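You operate a simulated robot arm through the tools that you are given. There is no shell and no other tool. Be economical: measure what you need, move in short steps, check, and stop when the job is done.

Carry out the task below with a simulated robot arm. There is one attempt and no reset: what you move stays moved.

TASK
Flour the green mat, then knead the brown dough smooth on it.
Fine: two shakes of flour; shaker back; don't overwork it. Set down upright: steel flour shaker.

The check looks at the end state, three seconds after you hand in, the way a careful person would. Anything else that was tipped, shoved, dropped, spilled or broken makes it a failure.

THE ROBOT
A 7-joint arm with a two-finger parallel gripper on a trunk, on a base that drives. Base frame: it is fixed to the floor where the robot stands at the start and does not move with it; the origin is under the middle of the robot, x ahead of it, y to its left, z up; the surface under the hand at the start is at about z = 900. Lengths are in mm, angles in degrees, forces in N, time in s.
With the tool pointing down near the work surface it reaches from about 360 to 800 mm from the robot's upright axis, wherever it stands. Its first joint turns from -143.0 to 143.0 degrees. Places, roughly: brown dough ball top [500, -400, 900]; cream dough ball top [600, -400, 900]; mat [500, -200, 900]. Payload 3 kg.
The TCP is the grasp point between the finger pads, 30 mm short of the fingertips. In the tool frame z runs along the fingers and y along their closing line. The gripper opens to 110 mm. The fingers are 20 mm wide and 10 mm thick; the gripper's body (48 by 112 mm) begins 55 mm behind the TCP.
Orientation is that of the tool frame in the base frame, as [roll, pitch, yaw] about the fixed x, y, z axes, in that order (R = Rz(yaw) Ry(pitch) Rx(roll)). With the fingers straight down and closing along the base's y, the tool's x points along the base's -x, its y along +y and its z along -z.

THE INTERFACE
- The arm moves only by the tool step_arm. Its argument "deltas" is a list that holds one entry, the list of rows, each a list of 6 numbers: the shift along the base's x, y, z in m, then the turn, a rotation vector about the base's x, y, z in degrees. In form: [[[tx, ty, tz, ax, ay, az], ...]]. A call has 1 to 8 rows; each row is the pose to reach, as a shift and turn from the pose commanded when the call began. "claw" is the finger opening in m, from 0 to 0.11, set as the call begins (left out, the last holds). Each row takes 0.2 s and may step no farther than 50 mm and 8.6 degrees from the row before; otherwise, or with a gripper value out of range, the whole call is refused. Where a pose cannot be reached the arm comes as near as it can. A force on the tool above 40 N (or 10 N above the force at the start of the call, whichever is more), or a blocked arm, ends the call early, and 0.2 s more pass. The fingers move at their own pace (about 153 mm/s each) and stop on an object; they squeeze with about 27 N. The grip force told is the motor's: it shows also when the fingers shut on nothing. Time passes only in rows, and 0.2 s behind the last, so rows that repeat a pose let the fingers close. The reply holds the time, the measured pose of the TCP, the force on the tool along the base axes, the opening and the grip force, in the units named above and with some noise, with the torque about the TCP (base axes, N m) and any sound that the robot's microphone picked up.
- Cameras (640 x 400 px; columns grow to the right, rows downward): "scene" is now at [603.6, 22.6, 1332.5]; the picture's right is [0.00, -0.17, -0.99], its down [-0.36, -0.92, 0.16] and it looks along [-0.93, 0.35, -0.06] (base axes); focal length 214 px, centre (320, 200). "wrist" rides on the gripper at [72, 17, -103] in the tool frame; the picture's right is [-0.23, 0.97, 0.00], its down [-0.76, -0.18, -0.62] and it looks along [-0.61, -0.14, 0.78] (tool axes); focal length 222 px, centre (320, 200).
- snapshot(camera): a new picture of that camera. It takes no simulated time.
- move_column(by): slides the trunk up (or, below 0, down) by that many mm; the arm and the scene camera ride with it, the base frame stays. It gives what a move gives, with no picture.
- drive_base(legs): drives the robot by 1 to 6 legs, each [ahead, turn to the left] in mm and degrees, along the robot's own axes; the way and the turn of a leg run together, so that a leg with both is an arc; at most 1500 mm and 180 degrees a leg. The arm and the cameras ride along, it lands a little off, and it stops where it bumps. It gives what a move gives.
- turn_head(pan, tilt): turns the head with the scene camera to pan (to the left, within 80 degrees either way) and tilt (down, from -29 to 69), counted from straight ahead of the robot. It gives what a move gives.
- measure_at(camera, pixels): there is no depth. For up to 12 entries [column, row, z] of the newest picture of that camera ("zoom" is the newest enlarged one), the place [x, y] in the base frame at which the ray of that pixel passes the height z, good to about 2 mm, but the place of the scene camera against the robot may be out by one fixed shift of up to 12 mm in any direction. It takes no simulated time.
- close_up(camera, box): a new picture of the part [left, top, right, bottom] of that camera's present view, enlarged. It takes no simulated time.
- hand_in(): hands the job in; it is judged then, once.

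Work in short steps. Measure before you move; look again where a grasp or a placing could have gone wrong, and mend it. You have 80 turns and 48 pictures in all, those below and enlarged ones among them. Open the gripper and draw the arm clear of the work before you hand the job in, unless the task says otherwise; then end with one line.

The tools are called after "Call:" as a command line: name --argument value ..., lists and objects as JSON in quotes. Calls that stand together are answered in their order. step_arm: Moves the arm, as the interface text tells. Its arguments: {"type":"object","properties":{"deltas":{"type":"array"},"claw":{"type":"number"}},"required":["deltas"]} The other tools are called the same way: move_column (by) slides the trunk up or down; drive_base (legs) drives the base; turn_head (pan, tilt) turns the head that bears the scene camera; snapshot (camera) takes a picture; measure_at (camera, pixels) gives the place at which the rays of pixels pass given heights; close_up (camera, box) takes an enlarged picture of a part of a camera's view; hand_in () hands the job in.

At the start:

```text
clock: 0.0
ee_pos: [590.0, -30.8, 1223.0]
tool_rot: [180.0, 0.1, -179.6]
ft_force: [-0.9, 0.1, -0.5]
wrist_torque: [0.01, -0.02, 0.0]
width: 110.1
finger_force: 0.1
trunk travel left (down, up): [-375.0, 115.0]
robot x, y, heading: [-2.1, -12.7, 0.1]
head pan, tilt: [80.2, 68.8]
```

scene: 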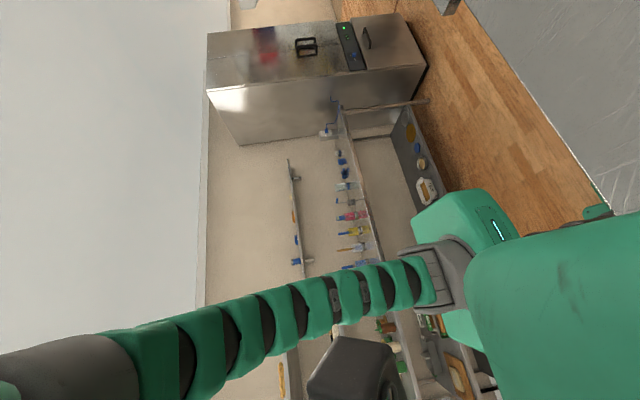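
wrist: 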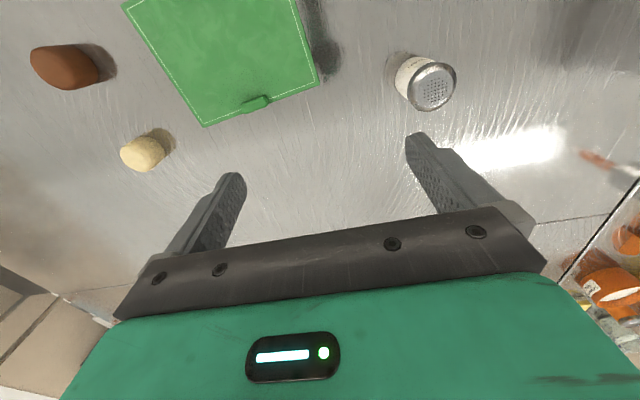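

The scene camera is turned away from the worktop; the wrist view shows mat, brown and cream dough, and the shaker near pixel (430,82). I turn the head toward the work area and measure in the wrist picture.

Call:
turn_head --pan -20 --tilt 45

Call:
measure_at --camera "wrist" --pixels '[[432, 86, 1000], [432, 86, 980], [405, 95, 900], [68, 68, 900], [145, 153, 900], [203, 126, 900], [319, 83, 900], [295, 0, 900], [125, 5, 900]]'

Call:
snapshot --camera "scene"

```text
clock: 1.8
ee_pos: [591.0, -30.8, 1224.0]
tool_rot: [-180.0, 0.0, -179.6]
ft_force: [0.5, 0.2, -0.5]
wrist_torque: [-0.01, -0.02, 0.0]
width: 109.9
finger_force: 0.1
trunk travel left (down, up): [-375.0, 115.0]
robot x, y, heading: [-0.1, -13.7, 0.1]
head pan, tilt: [-20.0, 45.0]
```

```text
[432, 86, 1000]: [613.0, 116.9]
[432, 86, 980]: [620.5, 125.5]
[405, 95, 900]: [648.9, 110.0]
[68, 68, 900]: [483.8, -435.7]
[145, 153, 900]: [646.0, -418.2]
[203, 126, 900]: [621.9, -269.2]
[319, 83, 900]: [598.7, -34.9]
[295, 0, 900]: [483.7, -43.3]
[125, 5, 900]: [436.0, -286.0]
```

```text
45 pictures are left
```

scene: 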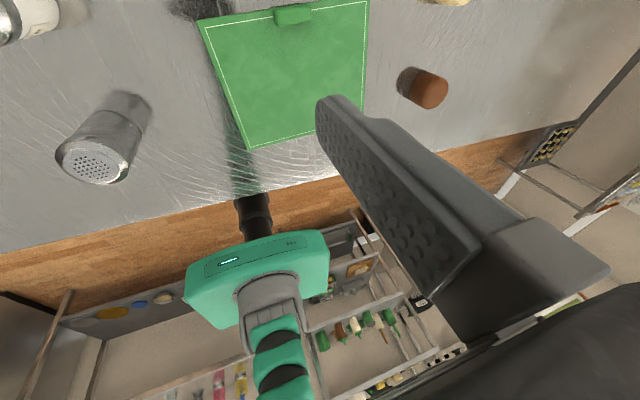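

The scene camera shows an all-steel shaker at (95,160) and a labelled can at the upper left (20,15). I look at those more closely by turning the head.

Call:
turn_head --pan 0 --tilt 68

Call:
snapshot --camera "scene"

```text
clock: 2.6
ee_pos: [590.3, -30.9, 1222.5]
tool_rot: [180.0, 0.0, -179.7]
ft_force: [0.6, -0.5, -0.4]
wrist_torque: [-0.02, -0.01, 0.01]
width: 110.0
finger_force: 0.1
trunk travel left (down, up): [-375.0, 115.0]
robot x, y, heading: [-0.4, -13.5, 0.2]
head pan, tilt: [0.0, 68.0]
```

```text
44 pictures are left
```

scene: 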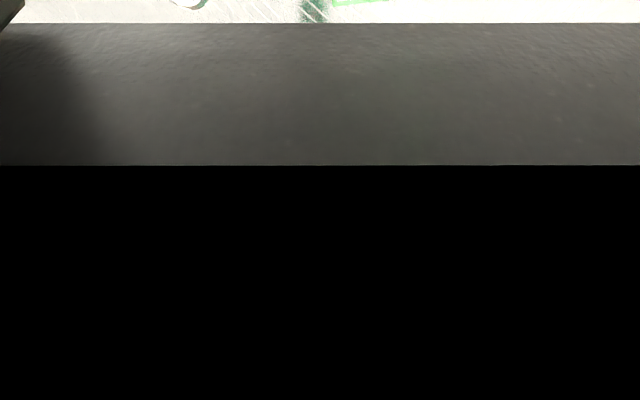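

The view is blocked by the gripper at this tilt. I reduce tilt.

Call:
turn_head --pan 0 --tilt 35

Call:
snapshot --camera "scene"

```text
clock: 3.6
ee_pos: [590.2, -30.8, 1222.7]
tool_rot: [180.0, 0.0, -179.6]
ft_force: [0.6, 0.4, 0.7]
wrist_torque: [0.0, -0.03, -0.01]
width: 109.8
finger_force: 0.1
trunk travel left (down, up): [-375.0, 115.0]
robot x, y, heading: [-5.6, -11.9, -0.3]
head pan, tilt: [0.0, 35.0]
```

```text
43 pictures are left
```

scene: 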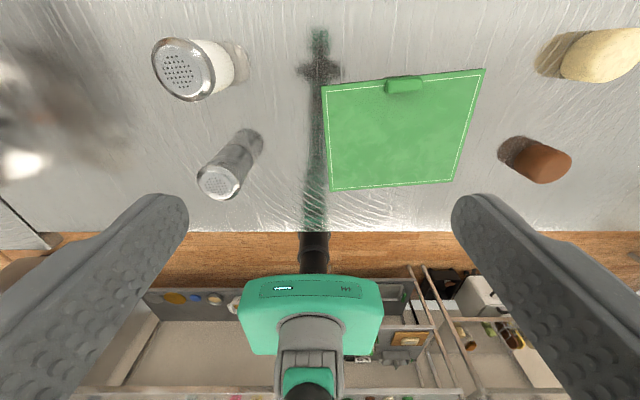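

Clear overhead view: labelled white can top at (185,70), steel shaker top (219,181) with base near (248,142). Measure everything and zoom in.

Call:
measure_at --camera "scene" --pixels '[[219, 182, 1000], [219, 182, 1030], [248, 142, 900], [185, 70, 1000], [240, 65, 900], [322, 86, 900], [485, 68, 900], [451, 180, 900], [330, 190, 900], [520, 153, 900], [545, 165, 930], [570, 55, 920]]'

Call:
close_up --camera "scene" --box '[130, 20, 290, 220]'

Call:
close_up --camera "scene" --box '[300, 20, 640, 232]'

```text
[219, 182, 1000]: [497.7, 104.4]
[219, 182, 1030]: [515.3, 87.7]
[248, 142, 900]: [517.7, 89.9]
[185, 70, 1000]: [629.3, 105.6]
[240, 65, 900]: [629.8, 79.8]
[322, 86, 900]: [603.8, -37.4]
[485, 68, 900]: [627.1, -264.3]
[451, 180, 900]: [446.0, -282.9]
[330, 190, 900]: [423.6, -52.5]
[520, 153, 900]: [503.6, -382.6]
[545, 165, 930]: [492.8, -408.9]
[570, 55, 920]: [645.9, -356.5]
```

```text
2.00 times, centred on (210, 120) of scene
```

zoom: 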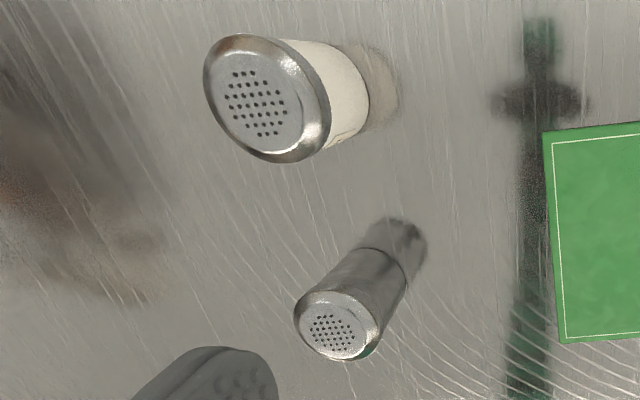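

```text
1.88 times, centred on (470, 126) of scene
```

zoom: 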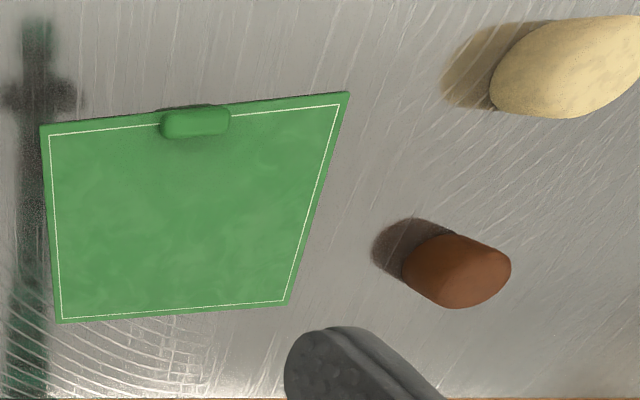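

The labelled can is a different item; the all-steel shaker stands near (512,89). I plan a side grip with the tool pointing +y: first yaw -90 while moving to about (512,-130,1180).

Call:
step_arm --deltas '[[[-0.01, -0.012, 0, 0, 0, -8], [-0.02, -0.025, -0.005, 0, 0, -16], [-0.03, -0.037, -0.01, 0, 0, -24], [-0.04, -0.05, -0.015, 0, 0, -32], [-0.05, -0.062, -0.02, 0, 0, -40], [-0.06, -0.075, -0.025, 0, 0, -48], [-0.07, -0.088, -0.03, 0, 0, -56], [-0.078, -0.1, -0.035, 0, 0, -64]]]'

Call:
step_arm --deltas '[[[0, 0, 0, 0, 0, -8], [0, 0, 0, 0, 0, -16], [0, 0, 0, 0, 0, -24], [0, 0, 0, 0, 0, -26.4]]]'

Call:
step_arm --deltas '[[[0, 0, 0, 8, 0, 0], [0, 0, 0, 16, 0, 0], [0, 0, 0, 24, 0, 0], [0, 0, 0, 32, 0, 0], [0, 0, 0, 40, 0, 0], [0, 0, 0, 48, 0, 0], [0, 0, 0, 56, 0, 0], [0, 0, 0, 64, 0, 0]]]'

Call:
snapshot --camera "wrist"

```text
clock: 5.4
ee_pos: [511.1, -130.4, 1188.3]
tool_rot: [179.9, 0.0, 116.4]
ft_force: [0.4, -0.7, -0.5]
wrist_torque: [0.0, 0.0, 0.01]
width: 110.1
finger_force: 0.0
trunk travel left (down, up): [-375.0, 115.0]
robot x, y, heading: [0.2, -10.0, -0.2]
head pan, tilt: [0.0, 35.0]
```

```text
clock: 6.4
ee_pos: [512.8, -131.3, 1188.2]
tool_rot: [180.0, 0.1, 89.9]
ft_force: [-0.5, -0.6, -0.2]
wrist_torque: [-0.07, -0.02, -0.01]
width: 109.9
finger_force: 0.0
trunk travel left (down, up): [-375.0, 115.0]
robot x, y, heading: [1.8, -11.3, 0.1]
head pan, tilt: [0.0, 35.0]
```

```text
clock: 8.2
ee_pos: [513.0, -131.2, 1188.7]
tool_rot: [179.9, -64.0, 90.1]
ft_force: [0.9, 0.2, 1.4]
wrist_torque: [-0.05, 0.0, 0.0]
width: 110.1
finger_force: 0.0
trunk travel left (down, up): [-375.0, 115.0]
robot x, y, heading: [0.4, -11.6, -0.1]
head pan, tilt: [0.0, 35.0]
```

```text
40 pictures are left
```

wrist: 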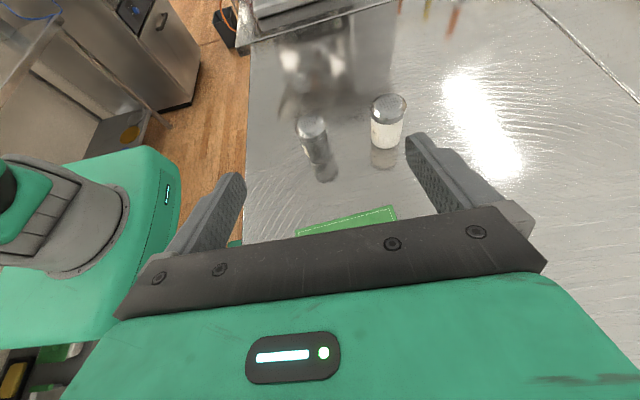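

Both shakers are visible: steel at (313,140), labelled can at (387,122). I zoom in for the steel shaker's base and top.

Call:
close_up --camera "wrist" --box '[260, 70, 440, 220]'

```text
2.67 times, centred on (350, 145) of wrist
```

zoom: 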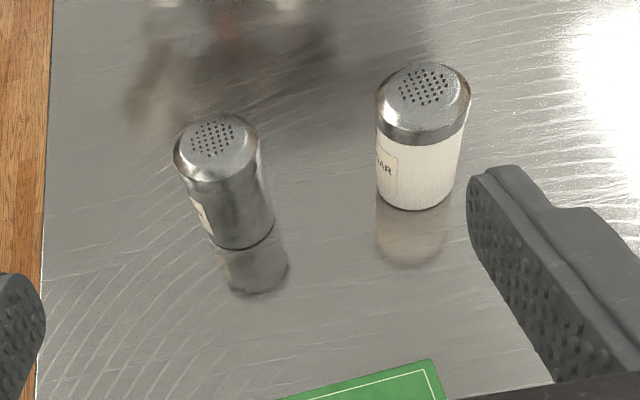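

The white can reads "…AR" (sugar); the steel one is the flour. Measure its base edge and top.

Call:
measure_at --camera "zoom" --pixels '[[243, 249, 900], [211, 237, 900], [274, 222, 900], [213, 140, 980], [213, 140, 1000], [213, 140, 1020], [415, 211, 900], [424, 87, 980], [424, 87, 1000], [430, 362, 900]]'

```text
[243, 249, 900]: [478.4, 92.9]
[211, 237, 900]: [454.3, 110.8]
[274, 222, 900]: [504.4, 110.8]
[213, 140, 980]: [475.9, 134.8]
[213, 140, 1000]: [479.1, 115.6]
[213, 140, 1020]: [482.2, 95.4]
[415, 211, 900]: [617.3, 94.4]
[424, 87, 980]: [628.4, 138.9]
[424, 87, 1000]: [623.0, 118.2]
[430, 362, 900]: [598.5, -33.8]
```

Shaker: base centre ≈(479,116), Ø≈48, height ≈100. I pitch on to 80° and approach to y=20, z=1010.

Call:
step_arm --deltas '[[[-0.006, 0.02, -0.025, 4, 0, 0], [-0.012, 0.045, -0.05, 8, 0, 0], [-0.018, 0.07, -0.075, 12, 0, 0], [-0.024, 0.095, -0.1, 16, 0, 0], [-0.03, 0.12, -0.13, 16, 0, 0], [-0.034, 0.14, -0.16, 16, 0, 0], [-0.034, 0.145, -0.178, 16, 0, 0], [-0.034, 0.145, -0.178, 16, 0, 0]]]' --claw 0.095

Call:
snapshot --camera "wrist"

Call:
snapshot --camera "scene"

```text
clock: 10.0
ee_pos: [479.0, 13.2, 1010.6]
tool_rot: [179.9, -80.0, 90.1]
ft_force: [0.8, 0.3, -0.1]
wrist_torque: [-0.03, 0.01, 0.0]
width: 94.8
finger_force: 0.1
trunk travel left (down, up): [-375.0, 115.0]
robot x, y, heading: [-3.7, -12.9, -0.1]
head pan, tilt: [0.0, 35.0]
```

```text
38 pictures are left
```

wrist: 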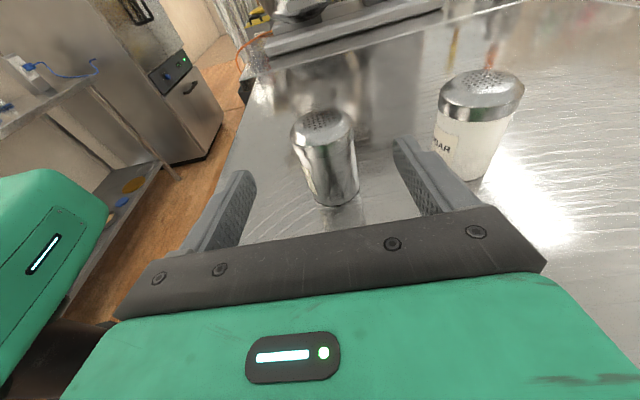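

```text
37 pictures are left
```

scene: 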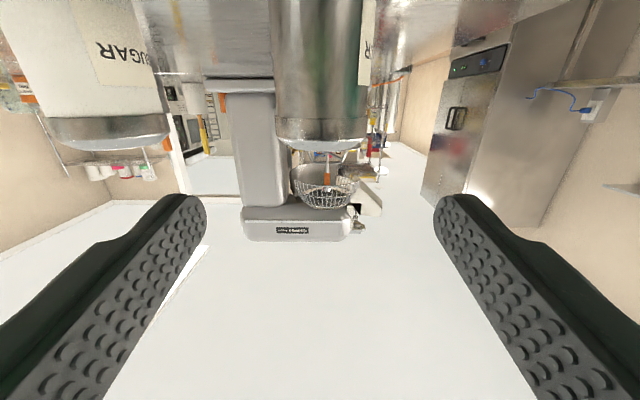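

The scene camera actually rides near the gripper (now upside down). In the wrist view the shaker's base rim front is near (335,206); measure it.

Call:
measure_at --camera "wrist" --pixels '[[336, 206, 900], [314, 197, 900], [358, 191, 900], [324, 121, 1000], [324, 121, 990], [470, 181, 900], [445, 112, 970], [441, 103, 980]]'

```text
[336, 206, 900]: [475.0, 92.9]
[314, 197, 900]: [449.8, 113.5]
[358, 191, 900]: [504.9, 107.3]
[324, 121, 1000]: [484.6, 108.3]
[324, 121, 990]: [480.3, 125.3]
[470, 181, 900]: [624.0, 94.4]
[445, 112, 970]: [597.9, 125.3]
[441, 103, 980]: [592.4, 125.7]
```

Centre ≈(478,117). Descend to z=950, then advance 50 mm and check forces.

Call:
step_arm --deltas '[[[0, 0, -0.03, 0, 0, 0], [-0.001, 0, -0.06, 0, 0, 0], [-0.001, 0.03, -0.06, 0, 0, 0], [-0.001, 0.06, -0.06, 0, 0, 0], [-0.001, 0.08, -0.06, 0, 0, 0], [-0.001, 0.1, -0.06, 0, 0, 0], [-0.001, 0.103, -0.06, 0, 0, 0]]]'

Call:
snapshot --camera "wrist"

```text
clock: 10.4
ee_pos: [477.6, 12.3, 993.8]
tool_rot: [179.0, -80.5, 90.8]
ft_force: [-4.9, -4.1, 21.8]
wrist_torque: [-2.75, 0.66, -0.57]
width: 94.8
finger_force: 0.1
trunk travel left (down, up): [-375.0, 115.0]
robot x, y, heading: [2.3, -12.1, 0.1]
head pan, tilt: [0.0, 35.0]
stopped in row 1: the force on the tool passed its limit at 90 N (the readings are from after the stop); the commanded pose is now the measured one
```

```text
36 pictures are left
```

wrist: 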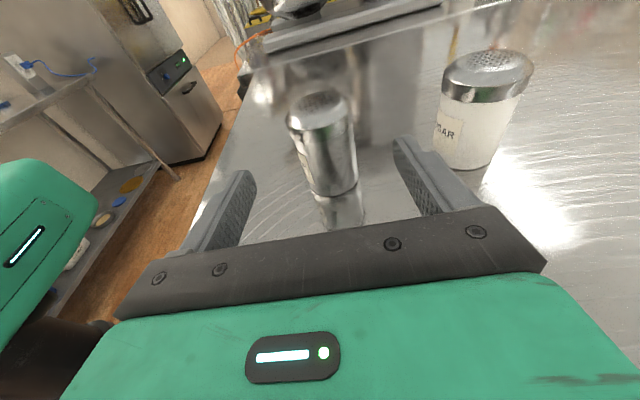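

Contact at z≈994: some wrist part behind hit the table or mat, so horizontal is too low. I lift and flatten to a 58° pitch, giving the wrist more clearance.

Call:
step_arm --deltas '[[[0, 0, 0.03, 0, 0, 0], [0, 0, 0.05, -7, 0, 0], [0, 0, 0.05, -14, 0, 0], [0, 0, 0.05, -22, -0.5, -0.7], [0, 0, 0.05, -22, -0.5, -0.7]]]'

Call:
snapshot --camera "wrist"

Call:
turn_head --pan 0 --tilt 0

Call:
snapshot --camera "scene"

```text
clock: 11.6
ee_pos: [478.9, 12.7, 1040.8]
tool_rot: [178.7, -58.3, 90.5]
ft_force: [0.3, 0.4, -0.3]
wrist_torque: [-0.02, -0.01, -0.07]
width: 95.2
finger_force: 0.0
trunk travel left (down, up): [-375.0, 115.0]
robot x, y, heading: [2.3, -8.4, 0.1]
head pan, tilt: [0.0, 35.0]
```

```text
35 pictures are left
```

wrist: 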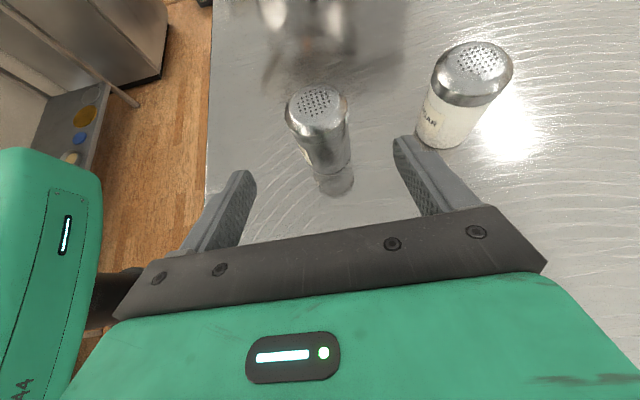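

```text
clock: 12.6
ee_pos: [477.4, 14.0, 1041.1]
tool_rot: [178.6, -58.2, 90.6]
ft_force: [0.2, 1.3, -0.3]
wrist_torque: [0.02, 0.02, 0.0]
width: 95.0
finger_force: 0.1
trunk travel left (down, up): [-375.0, 115.0]
robot x, y, heading: [1.4, -11.8, -0.2]
head pan, tilt: [0.0, 0.0]
```

```text
34 pictures are left
```

scene: 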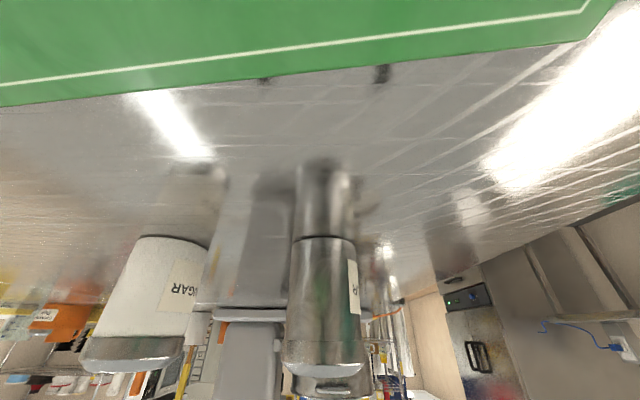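

Mat looks undisturbed. Now descend to z=958, then advance to y=116 in steps.

Call:
step_arm --deltas '[[[0, 0, -0.03, 0, 0, 0], [0, 0, -0.06, 0, 0, 0], [0, 0, -0.083, 0, 0, 0], [0, 0.03, -0.083, 0, 0, 0], [0, 0.05, -0.083, 0, 0, 0]]]'

Call:
snapshot --camera "wrist"

```text
clock: 13.3
ee_pos: [480.1, 11.2, 987.4]
tool_rot: [178.6, -58.5, 90.4]
ft_force: [0.0, -0.9, 20.6]
wrist_torque: [-2.21, 0.8, -0.02]
width: 94.8
finger_force: 0.1
trunk travel left (down, up): [-375.0, 115.0]
robot x, y, heading: [0.1, -9.4, -0.2]
head pan, tilt: [0.0, 0.0]
stopped in row 3: the force on the tool passed its limit at 83 N (the readings are from after the stop); the commanded pose is now the measured one
```

```text
33 pictures are left
```

wrist: 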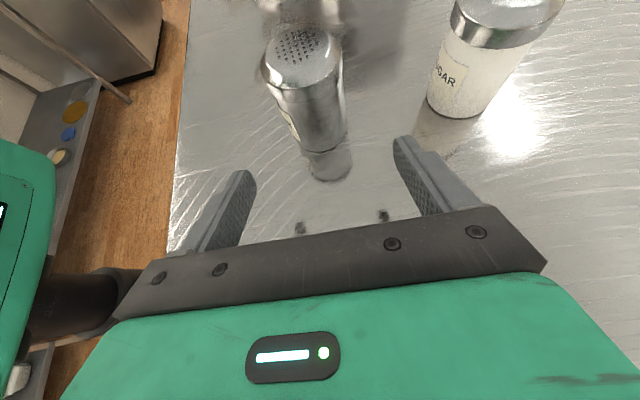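

The torque puts the contact ~110 mm behind and on the tool's underside: it's the head camera itself, which swings out with tilt. I raise the arm and stow the head back to pan 80, tilt 69.

Call:
step_arm --deltas '[[[0, 0, 0.03, 0, 0, 0], [0, 0, 0.053, 0, 0, 0], [0, 0, 0.053, 0, 0, 0]]]'

Call:
turn_head --pan 80 --tilt 69

Call:
step_arm --deltas '[[[0, 0, -0.03, 0, 0, 0], [0, 0, -0.055, 0, 0, 0], [0, 0, -0.07, 0, 0, 0], [-0.001, 0, -0.084, 0, 0, 0], [-0.002, 0.025, -0.084, 0, 0, 0], [-0.002, 0.05, -0.084, 0, 0, 0]]]'

Call:
snapshot --camera "wrist"

```text
clock: 14.1
ee_pos: [478.4, 13.1, 1038.2]
tool_rot: [178.5, -58.4, 90.4]
ft_force: [-0.2, -1.0, -0.9]
wrist_torque: [-0.01, -0.01, 0.04]
width: 95.2
finger_force: 0.1
trunk travel left (down, up): [-375.0, 115.0]
robot x, y, heading: [-0.2, -15.1, -0.1]
head pan, tilt: [0.0, 0.0]
```

```text
clock: 15.6
ee_pos: [477.7, 11.8, 1038.3]
tool_rot: [178.7, -58.4, 90.3]
ft_force: [-0.2, 0.8, -0.1]
wrist_torque: [0.01, -0.01, 0.0]
width: 95.2
finger_force: 0.0
trunk travel left (down, up): [-375.0, 115.0]
robot x, y, heading: [1.2, -9.1, 0.2]
head pan, tilt: [80.0, 68.8]
```

```text
clock: 17.0
ee_pos: [474.9, 61.1, 956.4]
tool_rot: [178.6, -58.4, 90.3]
ft_force: [-0.4, -0.7, -0.2]
wrist_torque: [0.05, -0.03, 0.01]
width: 94.9
finger_force: 0.0
trunk travel left (down, up): [-375.0, 115.0]
robot x, y, heading: [0.9, -12.9, 0.2]
head pan, tilt: [80.0, 68.8]
```

```text
32 pictures are left
```

wrist: 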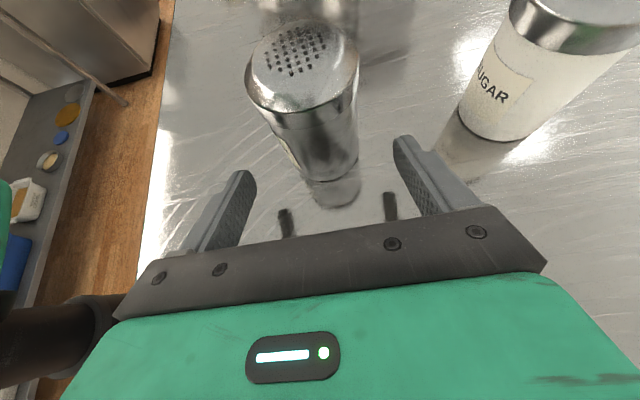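

No contact now. Recheck the base position before the final advance.

Call:
measure_at --camera "wrist" --pixels '[[330, 180, 900], [358, 165, 900], [303, 171, 900], [303, 50, 1000]]'

```text
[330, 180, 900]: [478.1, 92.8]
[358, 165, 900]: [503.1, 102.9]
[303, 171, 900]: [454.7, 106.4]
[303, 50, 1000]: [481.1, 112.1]
```

Centre ≈(479,115). Advance to y=113 and close.

Call:
step_arm --deltas '[[[0.004, 0.02, 0, 0, 0, 0], [0.004, 0.04, 0, 0, 0, 0], [0.004, 0.052, 0, 0, 0, 0], [0.004, 0.052, 0, 0, 0, 0]]]'

Call:
step_arm --deltas '[[[0, 0, 0, 0, 0, 0], [0, 0, 0, 0, 0, 0], [0, 0, 0, 0, 0, 0]]]' --claw 0.03

Call:
snapshot --camera "wrist"

```text
clock: 18.0
ee_pos: [479.7, 114.4, 955.4]
tool_rot: [178.7, -58.4, 90.4]
ft_force: [0.7, 1.0, -0.3]
wrist_torque: [0.01, -0.05, -0.03]
width: 95.2
finger_force: 0.0
trunk travel left (down, up): [-375.0, 115.0]
robot x, y, heading: [4.4, -11.7, -0.1]
head pan, tilt: [80.0, 68.8]
```

```text
clock: 18.8
ee_pos: [479.8, 113.7, 955.1]
tool_rot: [178.6, -58.3, 90.3]
ft_force: [0.4, 1.0, 1.4]
wrist_torque: [0.03, 0.06, -0.03]
width: 59.0
finger_force: 27.3
trunk travel left (down, up): [-375.0, 115.0]
robot x, y, heading: [-1.2, -12.4, -0.2]
head pan, tilt: [80.0, 68.8]
```

```text
31 pictures are left
```

wrist: 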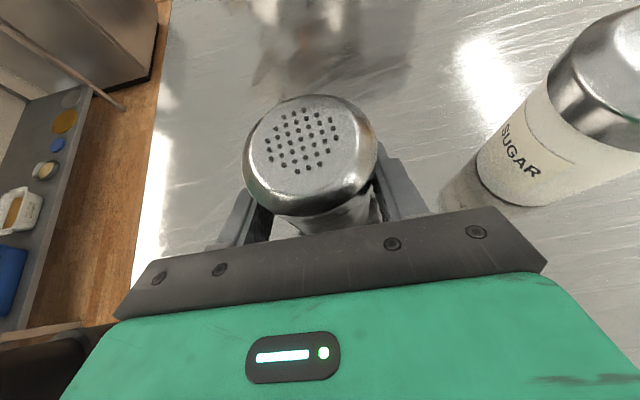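

Gripped (59 mm, 27 N). Lift to z≈1155 and carry to above the mat centre (520,-160).

Call:
step_arm --deltas '[[[0, 0, 0.03, 0, 0, 0], [0, 0, 0.07, 0, 0, 0], [0, 0, 0.11, 0, 0, 0], [0, 0, 0.15, 0, 0, 0], [0.005, -0.02, 0.19, 0, 0, 0], [0.01, -0.05, 0.2, 0, 0, 0], [0.015, -0.085, 0.2, 0, 0, 0], [0.02, -0.125, 0.2, 0, 0, 0]]]'

Call:
step_arm --deltas '[[[0.005, -0.04, 0, 0, 0, 0], [0.01, -0.08, 0, 0, 0, 0], [0.015, -0.12, 0, 0, 0, 0], [0.02, -0.15, 0, 0, 0, 0], [0.02, -0.15, 0, 0, 0, 0]]]'

Call:
snapshot --camera "wrist"

```text
clock: 20.6
ee_pos: [501.1, -9.5, 1154.5]
tool_rot: [178.5, -58.3, 90.4]
ft_force: [-0.4, 0.7, -1.5]
wrist_torque: [-0.03, 0.0, -0.01]
width: 59.1
finger_force: 27.1
trunk travel left (down, up): [-375.0, 115.0]
robot x, y, heading: [0.2, -12.3, 0.0]
head pan, tilt: [80.0, 68.8]
```

```text
clock: 21.8
ee_pos: [520.6, -162.8, 1153.2]
tool_rot: [178.6, -58.5, 90.3]
ft_force: [-0.4, -0.7, -1.5]
wrist_torque: [0.01, 0.02, 0.03]
width: 58.9
finger_force: 27.1
trunk travel left (down, up): [-375.0, 115.0]
robot x, y, heading: [0.4, -11.6, 0.1]
head pan, tilt: [80.0, 68.8]
```

```text
30 pictures are left
```

wrist: 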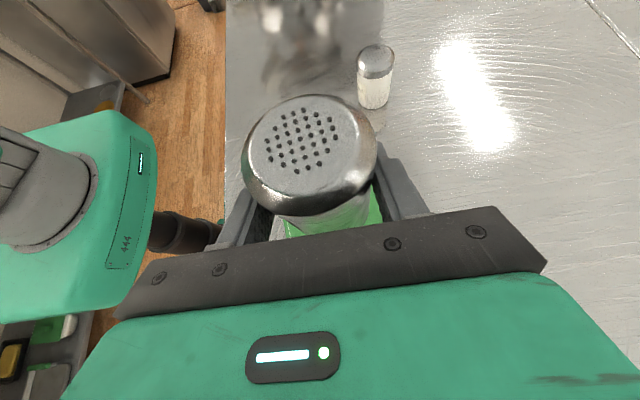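

Held upright over the mat. Start inverting by turning about base −Y in steps.

Call:
step_arm --deltas '[[[0, 0, 0, 0, -8, 0], [0, 0, 0, 0, -16, 0], [0, 0, 0, 0, -24, 0], [0, 0, 0, 0, -32, 0], [0, 0, 0, 0, -40, 0], [0, 0, 0, 0, -48, 0], [0, 0, 0, 0, -56, 0], [0, 0, 0, 0, -64, 0]]]'

Call:
step_arm --deltas '[[[0, 0, 0, 0, -8, 0], [0, 0, 0, 0, -16, 0], [0, 0, 0, 0, -24, 0], [0, 0, 0, 0, -32, 0], [0, 0, 0, 0, -40, 0], [0, 0, 0, 0, -48, 0], [0, 0, 0, 0, -56, 0], [0, 0, 0, 0, -64, 0]]]'

```text
clock: 23.6
ee_pos: [520.9, -160.7, 1155.0]
tool_rot: [103.1, -21.6, 145.6]
ft_force: [-0.4, -0.7, -0.8]
wrist_torque: [0.01, 0.0, 0.02]
width: 59.1
finger_force: 26.7
trunk travel left (down, up): [-375.0, 115.0]
robot x, y, heading: [-2.0, -10.2, 0.2]
head pan, tilt: [80.0, 68.8]
```

```text
clock: 25.4
ee_pos: [520.3, -160.5, 1154.2]
tool_rot: [66.4, 31.9, 141.7]
ft_force: [-0.1, -0.3, -0.4]
wrist_torque: [-0.02, 0.0, -0.01]
width: 59.0
finger_force: 26.8
trunk travel left (down, up): [-375.0, 115.0]
robot x, y, heading: [2.0, -14.3, 0.0]
head pan, tilt: [80.0, 68.8]
```

Turned 128° so far with no trouble. Finish the remaining 52° and lower to z≈1090.

Call:
step_arm --deltas '[[[0, 0, -0.01, 0, -8, 0], [0, 0, -0.02, 0, -16, 0], [0, 0, -0.03, 0, -24, 0], [0, 0, -0.04, 0, -32, 0], [0, 0, -0.05, 0, -40, 0], [0, 0, -0.06, 0, -48, 0], [0, 0, -0.065, 0, -52, 0], [0, 0, -0.065, 0, -52, 0]]]'

Call:
snapshot --camera "wrist"

Call:
snapshot --camera "scene"

```text
clock: 27.2
ee_pos: [367.5, -61.7, 1078.9]
tool_rot: [3.7, 58.7, 93.9]
ft_force: [0.5, 0.6, -0.6]
wrist_torque: [0.02, -0.01, 0.07]
width: 59.1
finger_force: 27.8
out of reach, approached as far as the arm can: row 2, 3, 4, 5, 6, 7, 8
trunk travel left (down, up): [-375.0, 115.0]
robot x, y, heading: [2.3, -11.3, 0.1]
head pan, tilt: [80.0, 68.8]
```

```text
29 pictures are left
```

wrist: 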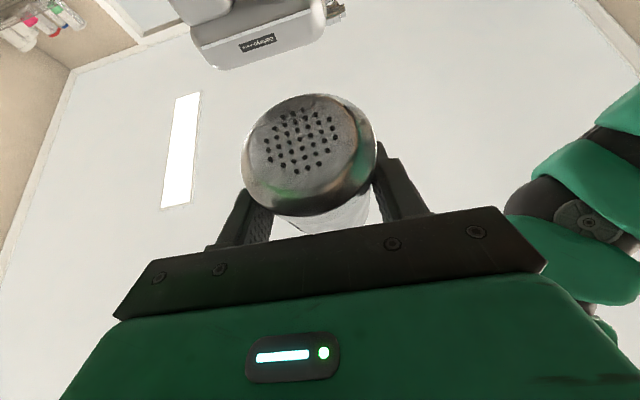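

```text
28 pictures are left
```

scene: 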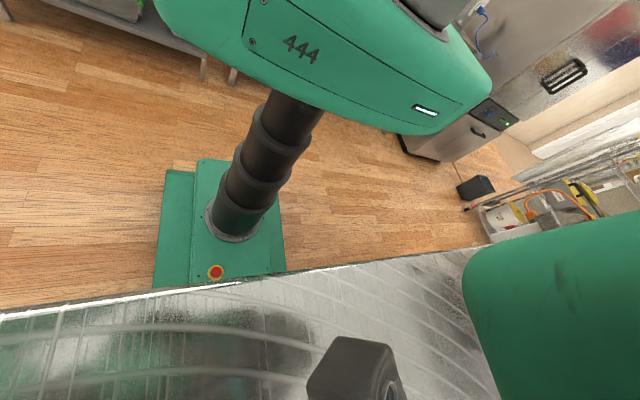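

Inverted, but the arm fell short (TCP at (367,-62)). Yawing the tool toward +x keeps the shaker inverted and should extend reach; I turn about −Z and see where it comes.

Call:
step_arm --deltas '[[[0, 0, 0, 0, 0, -8], [0, 0, 0, 0, 0, -16], [0, 0, 0, 0, 0, -24], [0, 0, 0, 0, 0, -32], [0, 0, 0, 0, 0, -40], [0, 0, 0, 0, 0, -48]]]'

```text
clock: 28.6
ee_pos: [355.3, -86.7, 1091.8]
tool_rot: [-1.1, 58.7, 42.4]
ft_force: [0.8, 0.8, -1.3]
wrist_torque: [-0.03, -0.06, 0.0]
width: 58.7
finger_force: 26.7
out of reach, approached as far as the arm can: row 6
trunk travel left (down, up): [-375.0, 115.0]
robot x, y, heading: [-0.1, -12.9, 0.2]
head pan, tilt: [80.0, 68.8]
```

Yaw is now 42°, so the tool points forward-left. Try moving outward toward the mat centre.

Call:
step_arm --deltas '[[[0.02, -0.01, 0.01, 0, 0, 0], [0.045, -0.02, 0.02, 0, 0, 0], [0.07, -0.03, 0.03, 0, 0, 0], [0.095, -0.04, 0.03, 0, 0, 0], [0.12, -0.05, 0.03, 0, 0, 0]]]'

```text
clock: 29.8
ee_pos: [475.8, -138.2, 1122.5]
tool_rot: [-1.5, 58.2, 41.6]
ft_force: [-0.6, 0.8, -2.1]
wrist_torque: [-0.01, 0.01, 0.0]
width: 59.0
finger_force: 26.8
trunk travel left (down, up): [-375.0, 115.0]
robot x, y, heading: [1.1, -10.3, -0.1]
head pan, tilt: [80.0, 68.8]
```

Reachable. Continue to (520,-160) and lower to z≈1060.

Call:
step_arm --deltas '[[[0.015, -0.008, -0.01, 0, 0, 0], [0.03, -0.015, -0.025, 0, 0, 0], [0.044, -0.022, -0.04, 0, 0, 0], [0.044, -0.022, -0.06, 0, 0, 0], [0.044, -0.022, -0.06, 0, 0, 0]]]'

Call:
snapshot --camera "scene"

```text
clock: 31.0
ee_pos: [521.4, -160.9, 1062.7]
tool_rot: [-1.4, 58.4, 41.7]
ft_force: [0.5, -0.5, -0.8]
wrist_torque: [-0.01, 0.0, -0.02]
width: 59.2
finger_force: 27.0
trunk travel left (down, up): [-375.0, 115.0]
robot x, y, heading: [-1.6, -11.3, 0.1]
head pan, tilt: [80.0, 68.8]
```

```text
27 pictures are left
```

scene: 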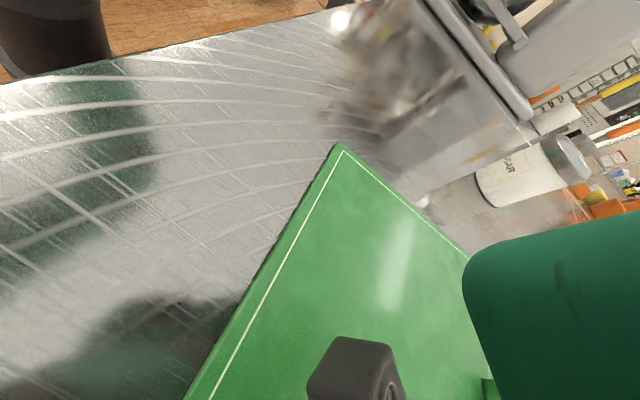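

Shaker is inverted over the mat centre; no flour seen yet. One shake: down 40 mm and up again.

Call:
step_arm --deltas '[[[0, 0, -0.045, 0, 0, 0], [0, 0, 0, 0, 0, 0], [0, 0, 0, 0, 0, 0]]]'

Call:
snapshot --camera "scene"

```text
clock: 31.3
ee_pos: [518.4, -162.5, 1051.2]
tool_rot: [-1.6, 57.0, 41.5]
ft_force: [-10.7, -3.5, 34.9]
wrist_torque: [-1.19, 2.94, -0.07]
width: 59.1
finger_force: 26.9
trunk travel left (down, up): [-375.0, 115.0]
robot x, y, heading: [-0.7, -9.7, 0.2]
head pan, tilt: [80.0, 68.8]
stopped in row 1: the force on the tool passed its limit at 115 N (the readings are from after the stop); the commanded pose is now the measured one
```

```text
26 pictures are left
```

scene: 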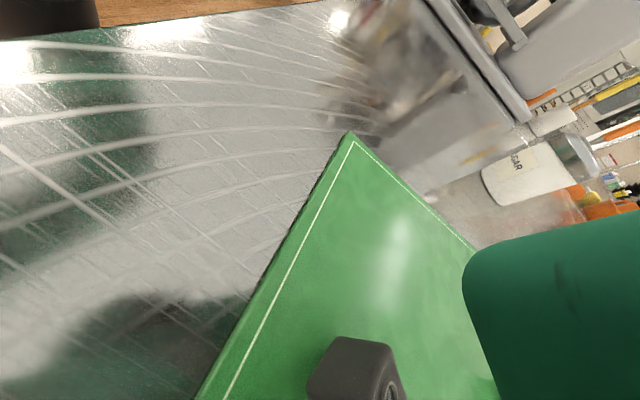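

The part behind the gripper touched the mat, so this is too low. Raise to ~1125 for shaking with ample room.

Call:
step_arm --deltas '[[[0, 0, 0.03, 0, 0, 0], [0, 0, 0.06, 0, 0, 0], [0.002, 0.002, 0.085, 0, 0, 0], [0.002, 0.002, 0.085, 0, 0, 0]]]'

Call:
step_arm --deltas '[[[0, 0, -0.035, 0, 0, 0], [0, 0, 0, 0, 0, 0], [0, 0, 0, 0, 0, 0]]]'

Call:
snapshot --camera "scene"

```text
clock: 32.3
ee_pos: [521.8, -160.2, 1131.4]
tool_rot: [-1.5, 57.6, 41.6]
ft_force: [0.3, -0.1, -1.9]
wrist_torque: [0.03, -0.02, -0.04]
width: 59.0
finger_force: 27.0
trunk travel left (down, up): [-375.0, 115.0]
robot x, y, heading: [-2.6, -11.3, -0.0]
head pan, tilt: [80.0, 68.8]
```

```text
clock: 33.1
ee_pos: [521.7, -159.7, 1130.8]
tool_rot: [-1.5, 57.4, 41.6]
ft_force: [0.7, -0.1, -1.4]
wrist_torque: [0.0, 0.01, -0.04]
width: 58.8
finger_force: 27.0
trunk travel left (down, up): [-375.0, 115.0]
robot x, y, heading: [-2.9, -12.2, 0.1]
head pan, tilt: [80.0, 68.8]
```

```text
25 pictures are left
```

scene: 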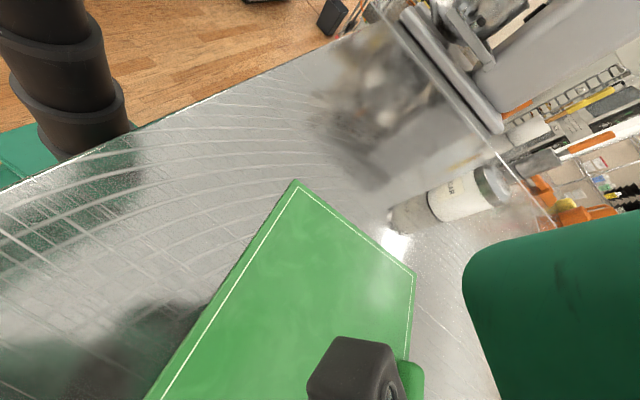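

I check which part of the mat this view shows, to tell whether flour fell at (520,-160).

Call:
measure_at --camera "scene" --pixels '[[296, 182, 900], [414, 275, 900], [300, 350, 900], [330, 320, 900], [250, 390, 900], [405, 350, 900], [148, 398, 900]]'

Call:
close_up --camera "scene" --box '[140, 170, 460, 400]'

```text
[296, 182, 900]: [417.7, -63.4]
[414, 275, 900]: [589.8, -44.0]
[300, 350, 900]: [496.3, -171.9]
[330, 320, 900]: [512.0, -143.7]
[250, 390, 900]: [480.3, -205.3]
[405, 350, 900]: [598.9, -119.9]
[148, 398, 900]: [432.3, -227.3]
```

```text
1.74 times, centred on (300, 285) of scene
```

zoom: 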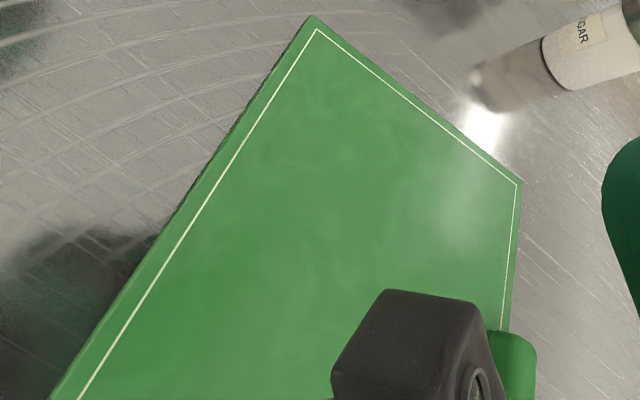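

No flour visible at the centre; the shake was perhaps too gentle. Give one firm 50 mm down/up stroke.

Call:
step_arm --deltas '[[[0, 0, 0.02, 0, 0, 0], [0, 0, -0.03, 0, 0, 0], [0, 0, 0.02, 0, 0, 0]]]'

Call:
snapshot --camera "scene"

```text
clock: 33.9
ee_pos: [523.5, -160.5, 1153.0]
tool_rot: [-1.5, 57.5, 41.7]
ft_force: [1.0, -1.0, -1.0]
wrist_torque: [0.01, -0.02, 0.06]
width: 59.0
finger_force: 27.0
trunk travel left (down, up): [-375.0, 115.0]
robot x, y, heading: [0.5, -9.7, -0.1]
head pan, tilt: [80.0, 68.8]
```

```text
23 pictures are left
```

scene: 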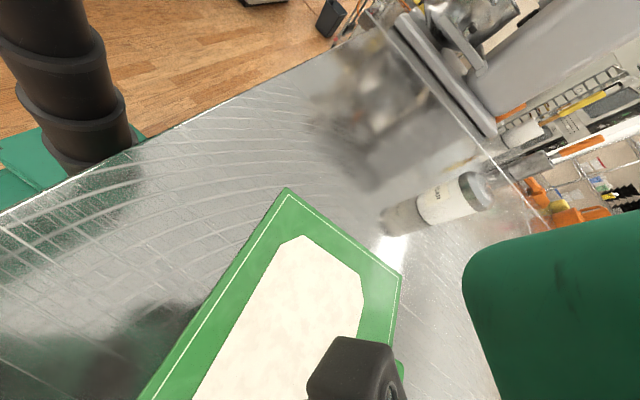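

A flour patch now covers most of the mat. I zoom to judge how thick/complete it is.

Call:
close_up --camera "scene" --box '[140, 180, 420, 400]'

```text
1.82 times, centred on (280, 290) of scene
```

zoom: 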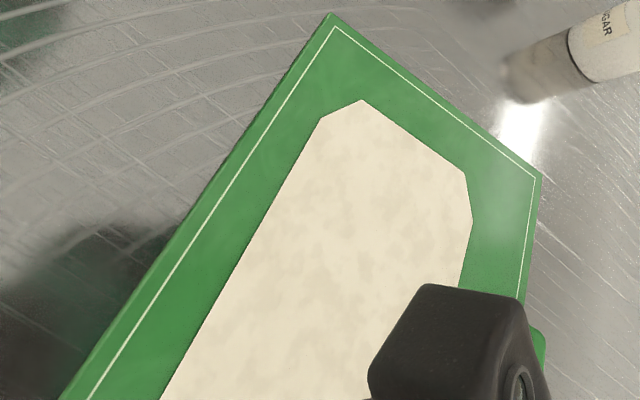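

I measure the patch relative to the mat to judge coverage.

Call:
measure_at --camera "zoom" --pixels '[[330, 14, 900], [541, 178, 900], [322, 118, 900], [362, 99, 900], [463, 170, 900], [473, 220, 900], [165, 395, 900], [60, 395, 900]]'

Call:
turn_head --pan 40 --tilt 69

Call:
snapshot --camera "scene"

```text
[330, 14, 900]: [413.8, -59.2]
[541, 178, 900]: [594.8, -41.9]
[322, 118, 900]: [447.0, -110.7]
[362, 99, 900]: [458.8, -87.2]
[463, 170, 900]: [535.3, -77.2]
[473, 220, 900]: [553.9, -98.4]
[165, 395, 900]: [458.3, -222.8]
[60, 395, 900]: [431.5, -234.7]
```

```text
clock: 35.0
ee_pos: [523.3, -160.4, 1152.2]
tool_rot: [-1.4, 57.5, 41.7]
ft_force: [0.2, 0.0, -1.5]
wrist_torque: [0.02, 0.0, 0.02]
width: 58.8
finger_force: 27.4
trunk travel left (down, up): [-375.0, 115.0]
robot x, y, heading: [-0.2, -9.3, 0.2]
head pan, tilt: [40.0, 68.8]
```

```text
21 pictures are left
```

scene: 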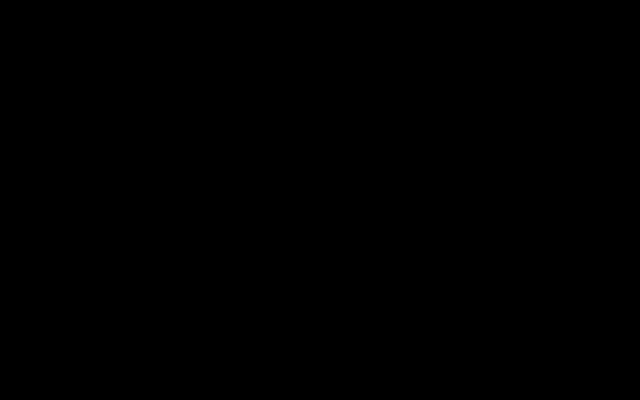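

The first gentle stroke shed nothing, the firm one shed one load, so one effective shake so far. I turn the head back and give exactly one more firm stroke.

Call:
turn_head --pan 80 --tilt 69

Call:
step_arm --deltas '[[[0, 0, -0.05, 0, 0, 0], [0, 0, 0, 0, 0, 0], [0, 0, 0, 0, 0, 0]]]'

Call:
close_up --camera "scene" --box '[140, 180, 420, 400]'

```text
clock: 36.1
ee_pos: [523.7, -159.6, 1152.8]
tool_rot: [-1.5, 57.5, 41.6]
ft_force: [0.3, -0.3, -1.7]
wrist_torque: [0.0, 0.01, -0.03]
width: 58.9
finger_force: 26.7
trunk travel left (down, up): [-375.0, 115.0]
robot x, y, heading: [0.2, -14.5, 0.1]
head pan, tilt: [80.0, 68.8]
```

```text
clock: 36.9
ee_pos: [522.4, -159.3, 1151.2]
tool_rot: [-1.4, 57.5, 41.7]
ft_force: [0.0, 0.2, -1.0]
wrist_torque: [-0.02, 0.05, -0.01]
width: 59.0
finger_force: 26.8
trunk travel left (down, up): [-375.0, 115.0]
robot x, y, heading: [-1.6, -14.1, -0.1]
head pan, tilt: [80.0, 68.8]
```

```text
1.82 times, centred on (280, 290) of scene
```

zoom: 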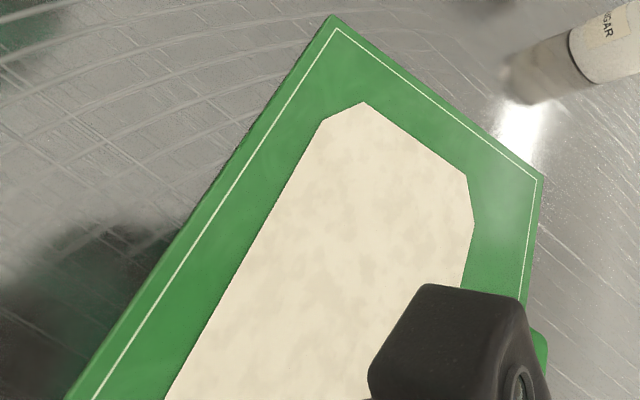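

No visible change, two effective firm shakes done—stop there. Now un-invert in place about the horizontal tool heading (0.747,0.665).

Call:
step_arm --deltas '[[[0, 0, 0, 5.97, 5.32, 0], [0, 0, 0, 11.95, 10.64, 0], [0, 0, 0, 17.92, 15.96, 0], [0, 0, 0, 23.89, 21.29, 0], [0, 0, 0, 29.86, 26.61, 0], [0, 0, 0, 35.84, 31.93, 0], [0, 0, 0, 41.81, 37.25, 0], [0, 0, 0, 47.78, 42.57, 0]]]'

Call:
step_arm --deltas '[[[0, 0, 0, 5.97, 5.32, 0], [0, 0, 0, 11.95, 10.64, 0], [0, 0, 0, 17.92, 15.96, 0], [0, 0, 0, 23.89, 21.29, 0], [0, 0, 0, 29.86, 26.61, 0], [0, 0, 0, 35.84, 31.93, 0], [0, 0, 0, 41.81, 37.25, 0], [0, 0, 0, 47.78, 42.57, 0]]]'

Call:
step_arm --deltas '[[[0, 0, 0, 5.97, 5.32, 0], [0, 0, 0, 11.95, 10.64, 0], [0, 0, 0, 17.92, 15.96, 0], [0, 0, 0, 23.89, 21.29, 0], [0, 0, 0, 29.86, 26.61, 0], [0, 0, 0, 35.84, 31.93, 0], [0, 0, 0, 38.82, 34.59, 0]]]'

```text
clock: 38.7
ee_pos: [546.5, -182.7, 1146.1]
tool_rot: [73.9, 21.7, 96.5]
ft_force: [0.0, 0.3, -1.5]
wrist_torque: [0.02, 0.02, 0.02]
width: 58.9
finger_force: 27.3
out of reach, approached as far as the arm can: row 6, 7, 8
trunk travel left (down, up): [-375.0, 115.0]
robot x, y, heading: [0.0, -9.4, 0.0]
head pan, tilt: [80.0, 68.8]
```

```text
clock: 40.5
ee_pos: [546.6, -182.4, 1145.4]
tool_rot: [111.4, -31.5, 92.6]
ft_force: [1.0, 0.2, -0.6]
wrist_torque: [0.04, 0.01, 0.08]
width: 58.8
finger_force: 27.2
out of reach, approached as far as the arm can: row 1, 2, 3, 4, 5, 6
trunk travel left (down, up): [-375.0, 115.0]
robot x, y, heading: [0.6, -8.7, -0.4]
head pan, tilt: [80.0, 68.8]
```

```text
clock: 42.1
ee_pos: [545.9, -182.8, 1145.3]
tool_rot: [178.5, -57.3, 41.7]
ft_force: [0.1, 0.8, -0.9]
wrist_torque: [-0.04, 0.02, 0.04]
width: 59.0
finger_force: 27.1
trunk travel left (down, up): [-375.0, 115.0]
robot x, y, heading: [0.1, -11.0, 0.0]
head pan, tilt: [80.0, 68.8]
```

Upright again (pitch −57.3, yaw 41.7). Move back toward the original spot while yawing back to 90.

Call:
step_arm --deltas '[[[-0.01, 0.03, 0, 0, 0, 7], [-0.02, 0.07, 0, 0, 0, 14], [-0.03, 0.11, 0, 0, 0, 21], [-0.04, 0.15, 0, 0, 0, 28], [-0.05, 0.19, 0, 0, 0, 35], [-0.06, 0.23, 0, 0, 0, 42], [-0.067, 0.265, 0, 0, 0, 48.6], [-0.067, 0.297, 0, 0, 0, 48.6]]]'

Call:
snapshot --camera "wrist"

```text
clock: 43.9
ee_pos: [479.1, 112.6, 1148.7]
tool_rot: [178.6, -57.5, 90.4]
ft_force: [-0.5, 0.2, -1.6]
wrist_torque: [0.0, -0.01, 0.02]
width: 59.0
finger_force: 27.1
trunk travel left (down, up): [-375.0, 115.0]
robot x, y, heading: [1.6, -12.7, 0.0]
head pan, tilt: [80.0, 68.8]
```

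```text
19 pictures are left
```

wrist: 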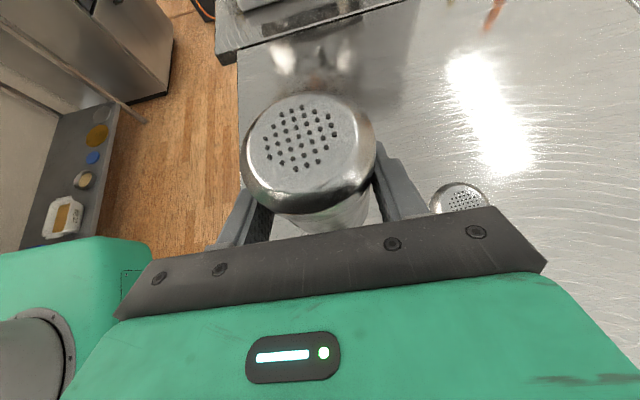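

Shaker sits unchanged in the grip above its place. Correct pitch by −0.9° and descend to z≈958, then creep down to the table.

Call:
step_arm --deltas '[[[0, 0, -0.04, 0.9, 0, 0], [0, 0, -0.08, 0.9, 0, 0], [0, 0, -0.12, 0.9, 0, 0], [0, 0, -0.15, 0.9, 0, 0], [0, 0, -0.175, 0.9, 0, 0], [0, 0.001, -0.186, 0.9, 0, 0], [0, 0.001, -0.19, 0.9, 0, 0], [0, 0.001, -0.19, 0.9, 0, 0]]]'

```text
clock: 45.7
ee_pos: [478.6, 113.4, 954.8]
tool_rot: [178.5, -58.3, 90.4]
ft_force: [-0.2, 0.1, -0.4]
wrist_torque: [-0.01, -0.01, 0.01]
width: 58.7
finger_force: 26.5
trunk travel left (down, up): [-375.0, 115.0]
robot x, y, heading: [-0.1, -8.7, -0.1]
head pan, tilt: [80.0, 68.8]
```

At the gripping height with the weight coming off. Lower 1 mm more, then open and check.

Call:
step_arm --deltas '[[[0, 0, -0.001, 0, 0, 0], [0, 0, -0.001, 0, 0, 0]]]'

Call:
step_arm --deltas '[[[0, 0, 0, 0, 0, 0], [0, 0, 0, 0, 0, 0], [0, 0, 0, 0, 0, 0]]]' --claw 0.095

Call:
step_arm --deltas '[[[0, -0.03, 0, 0, 0, 0], [0, -0.07, 0, 0, 0, 0], [0, -0.1, 0.01, 0, 0, 0], [0, -0.12, 0.05, 0, 0, 0], [0, -0.13, 0.1, 0, 0, 0], [0, -0.13, 0.1, 0, 0, 0]]]'

Call:
snapshot --camera "wrist"

```text
clock: 46.3
ee_pos: [478.2, 112.9, 955.8]
tool_rot: [178.5, -58.3, 90.4]
ft_force: [-0.4, 0.1, -1.4]
wrist_torque: [-0.02, 0.0, -0.01]
width: 58.7
finger_force: 26.9
trunk travel left (down, up): [-375.0, 115.0]
robot x, y, heading: [0.7, -10.5, -0.2]
head pan, tilt: [80.0, 68.8]
```

```text
clock: 47.1
ee_pos: [477.8, 113.4, 954.9]
tool_rot: [178.4, -58.3, 90.3]
ft_force: [-1.5, -0.1, -0.7]
wrist_torque: [0.01, -0.02, 0.03]
width: 95.2
finger_force: 0.0
trunk travel left (down, up): [-375.0, 115.0]
robot x, y, heading: [2.1, -8.7, -0.1]
head pan, tilt: [80.0, 68.8]
```

```text
refused: row 5 steps farther than a row can; nothing moved
```

```text
18 pictures are left
```

wrist: 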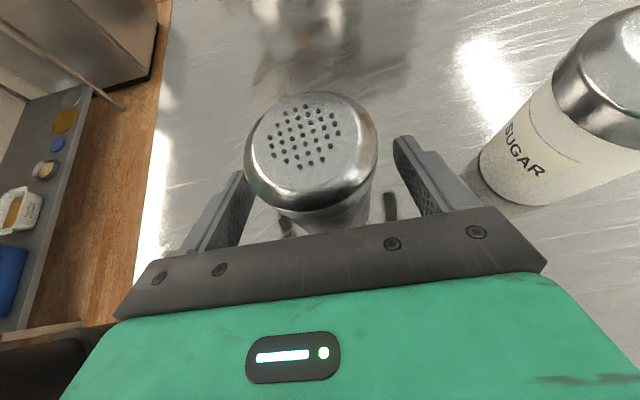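

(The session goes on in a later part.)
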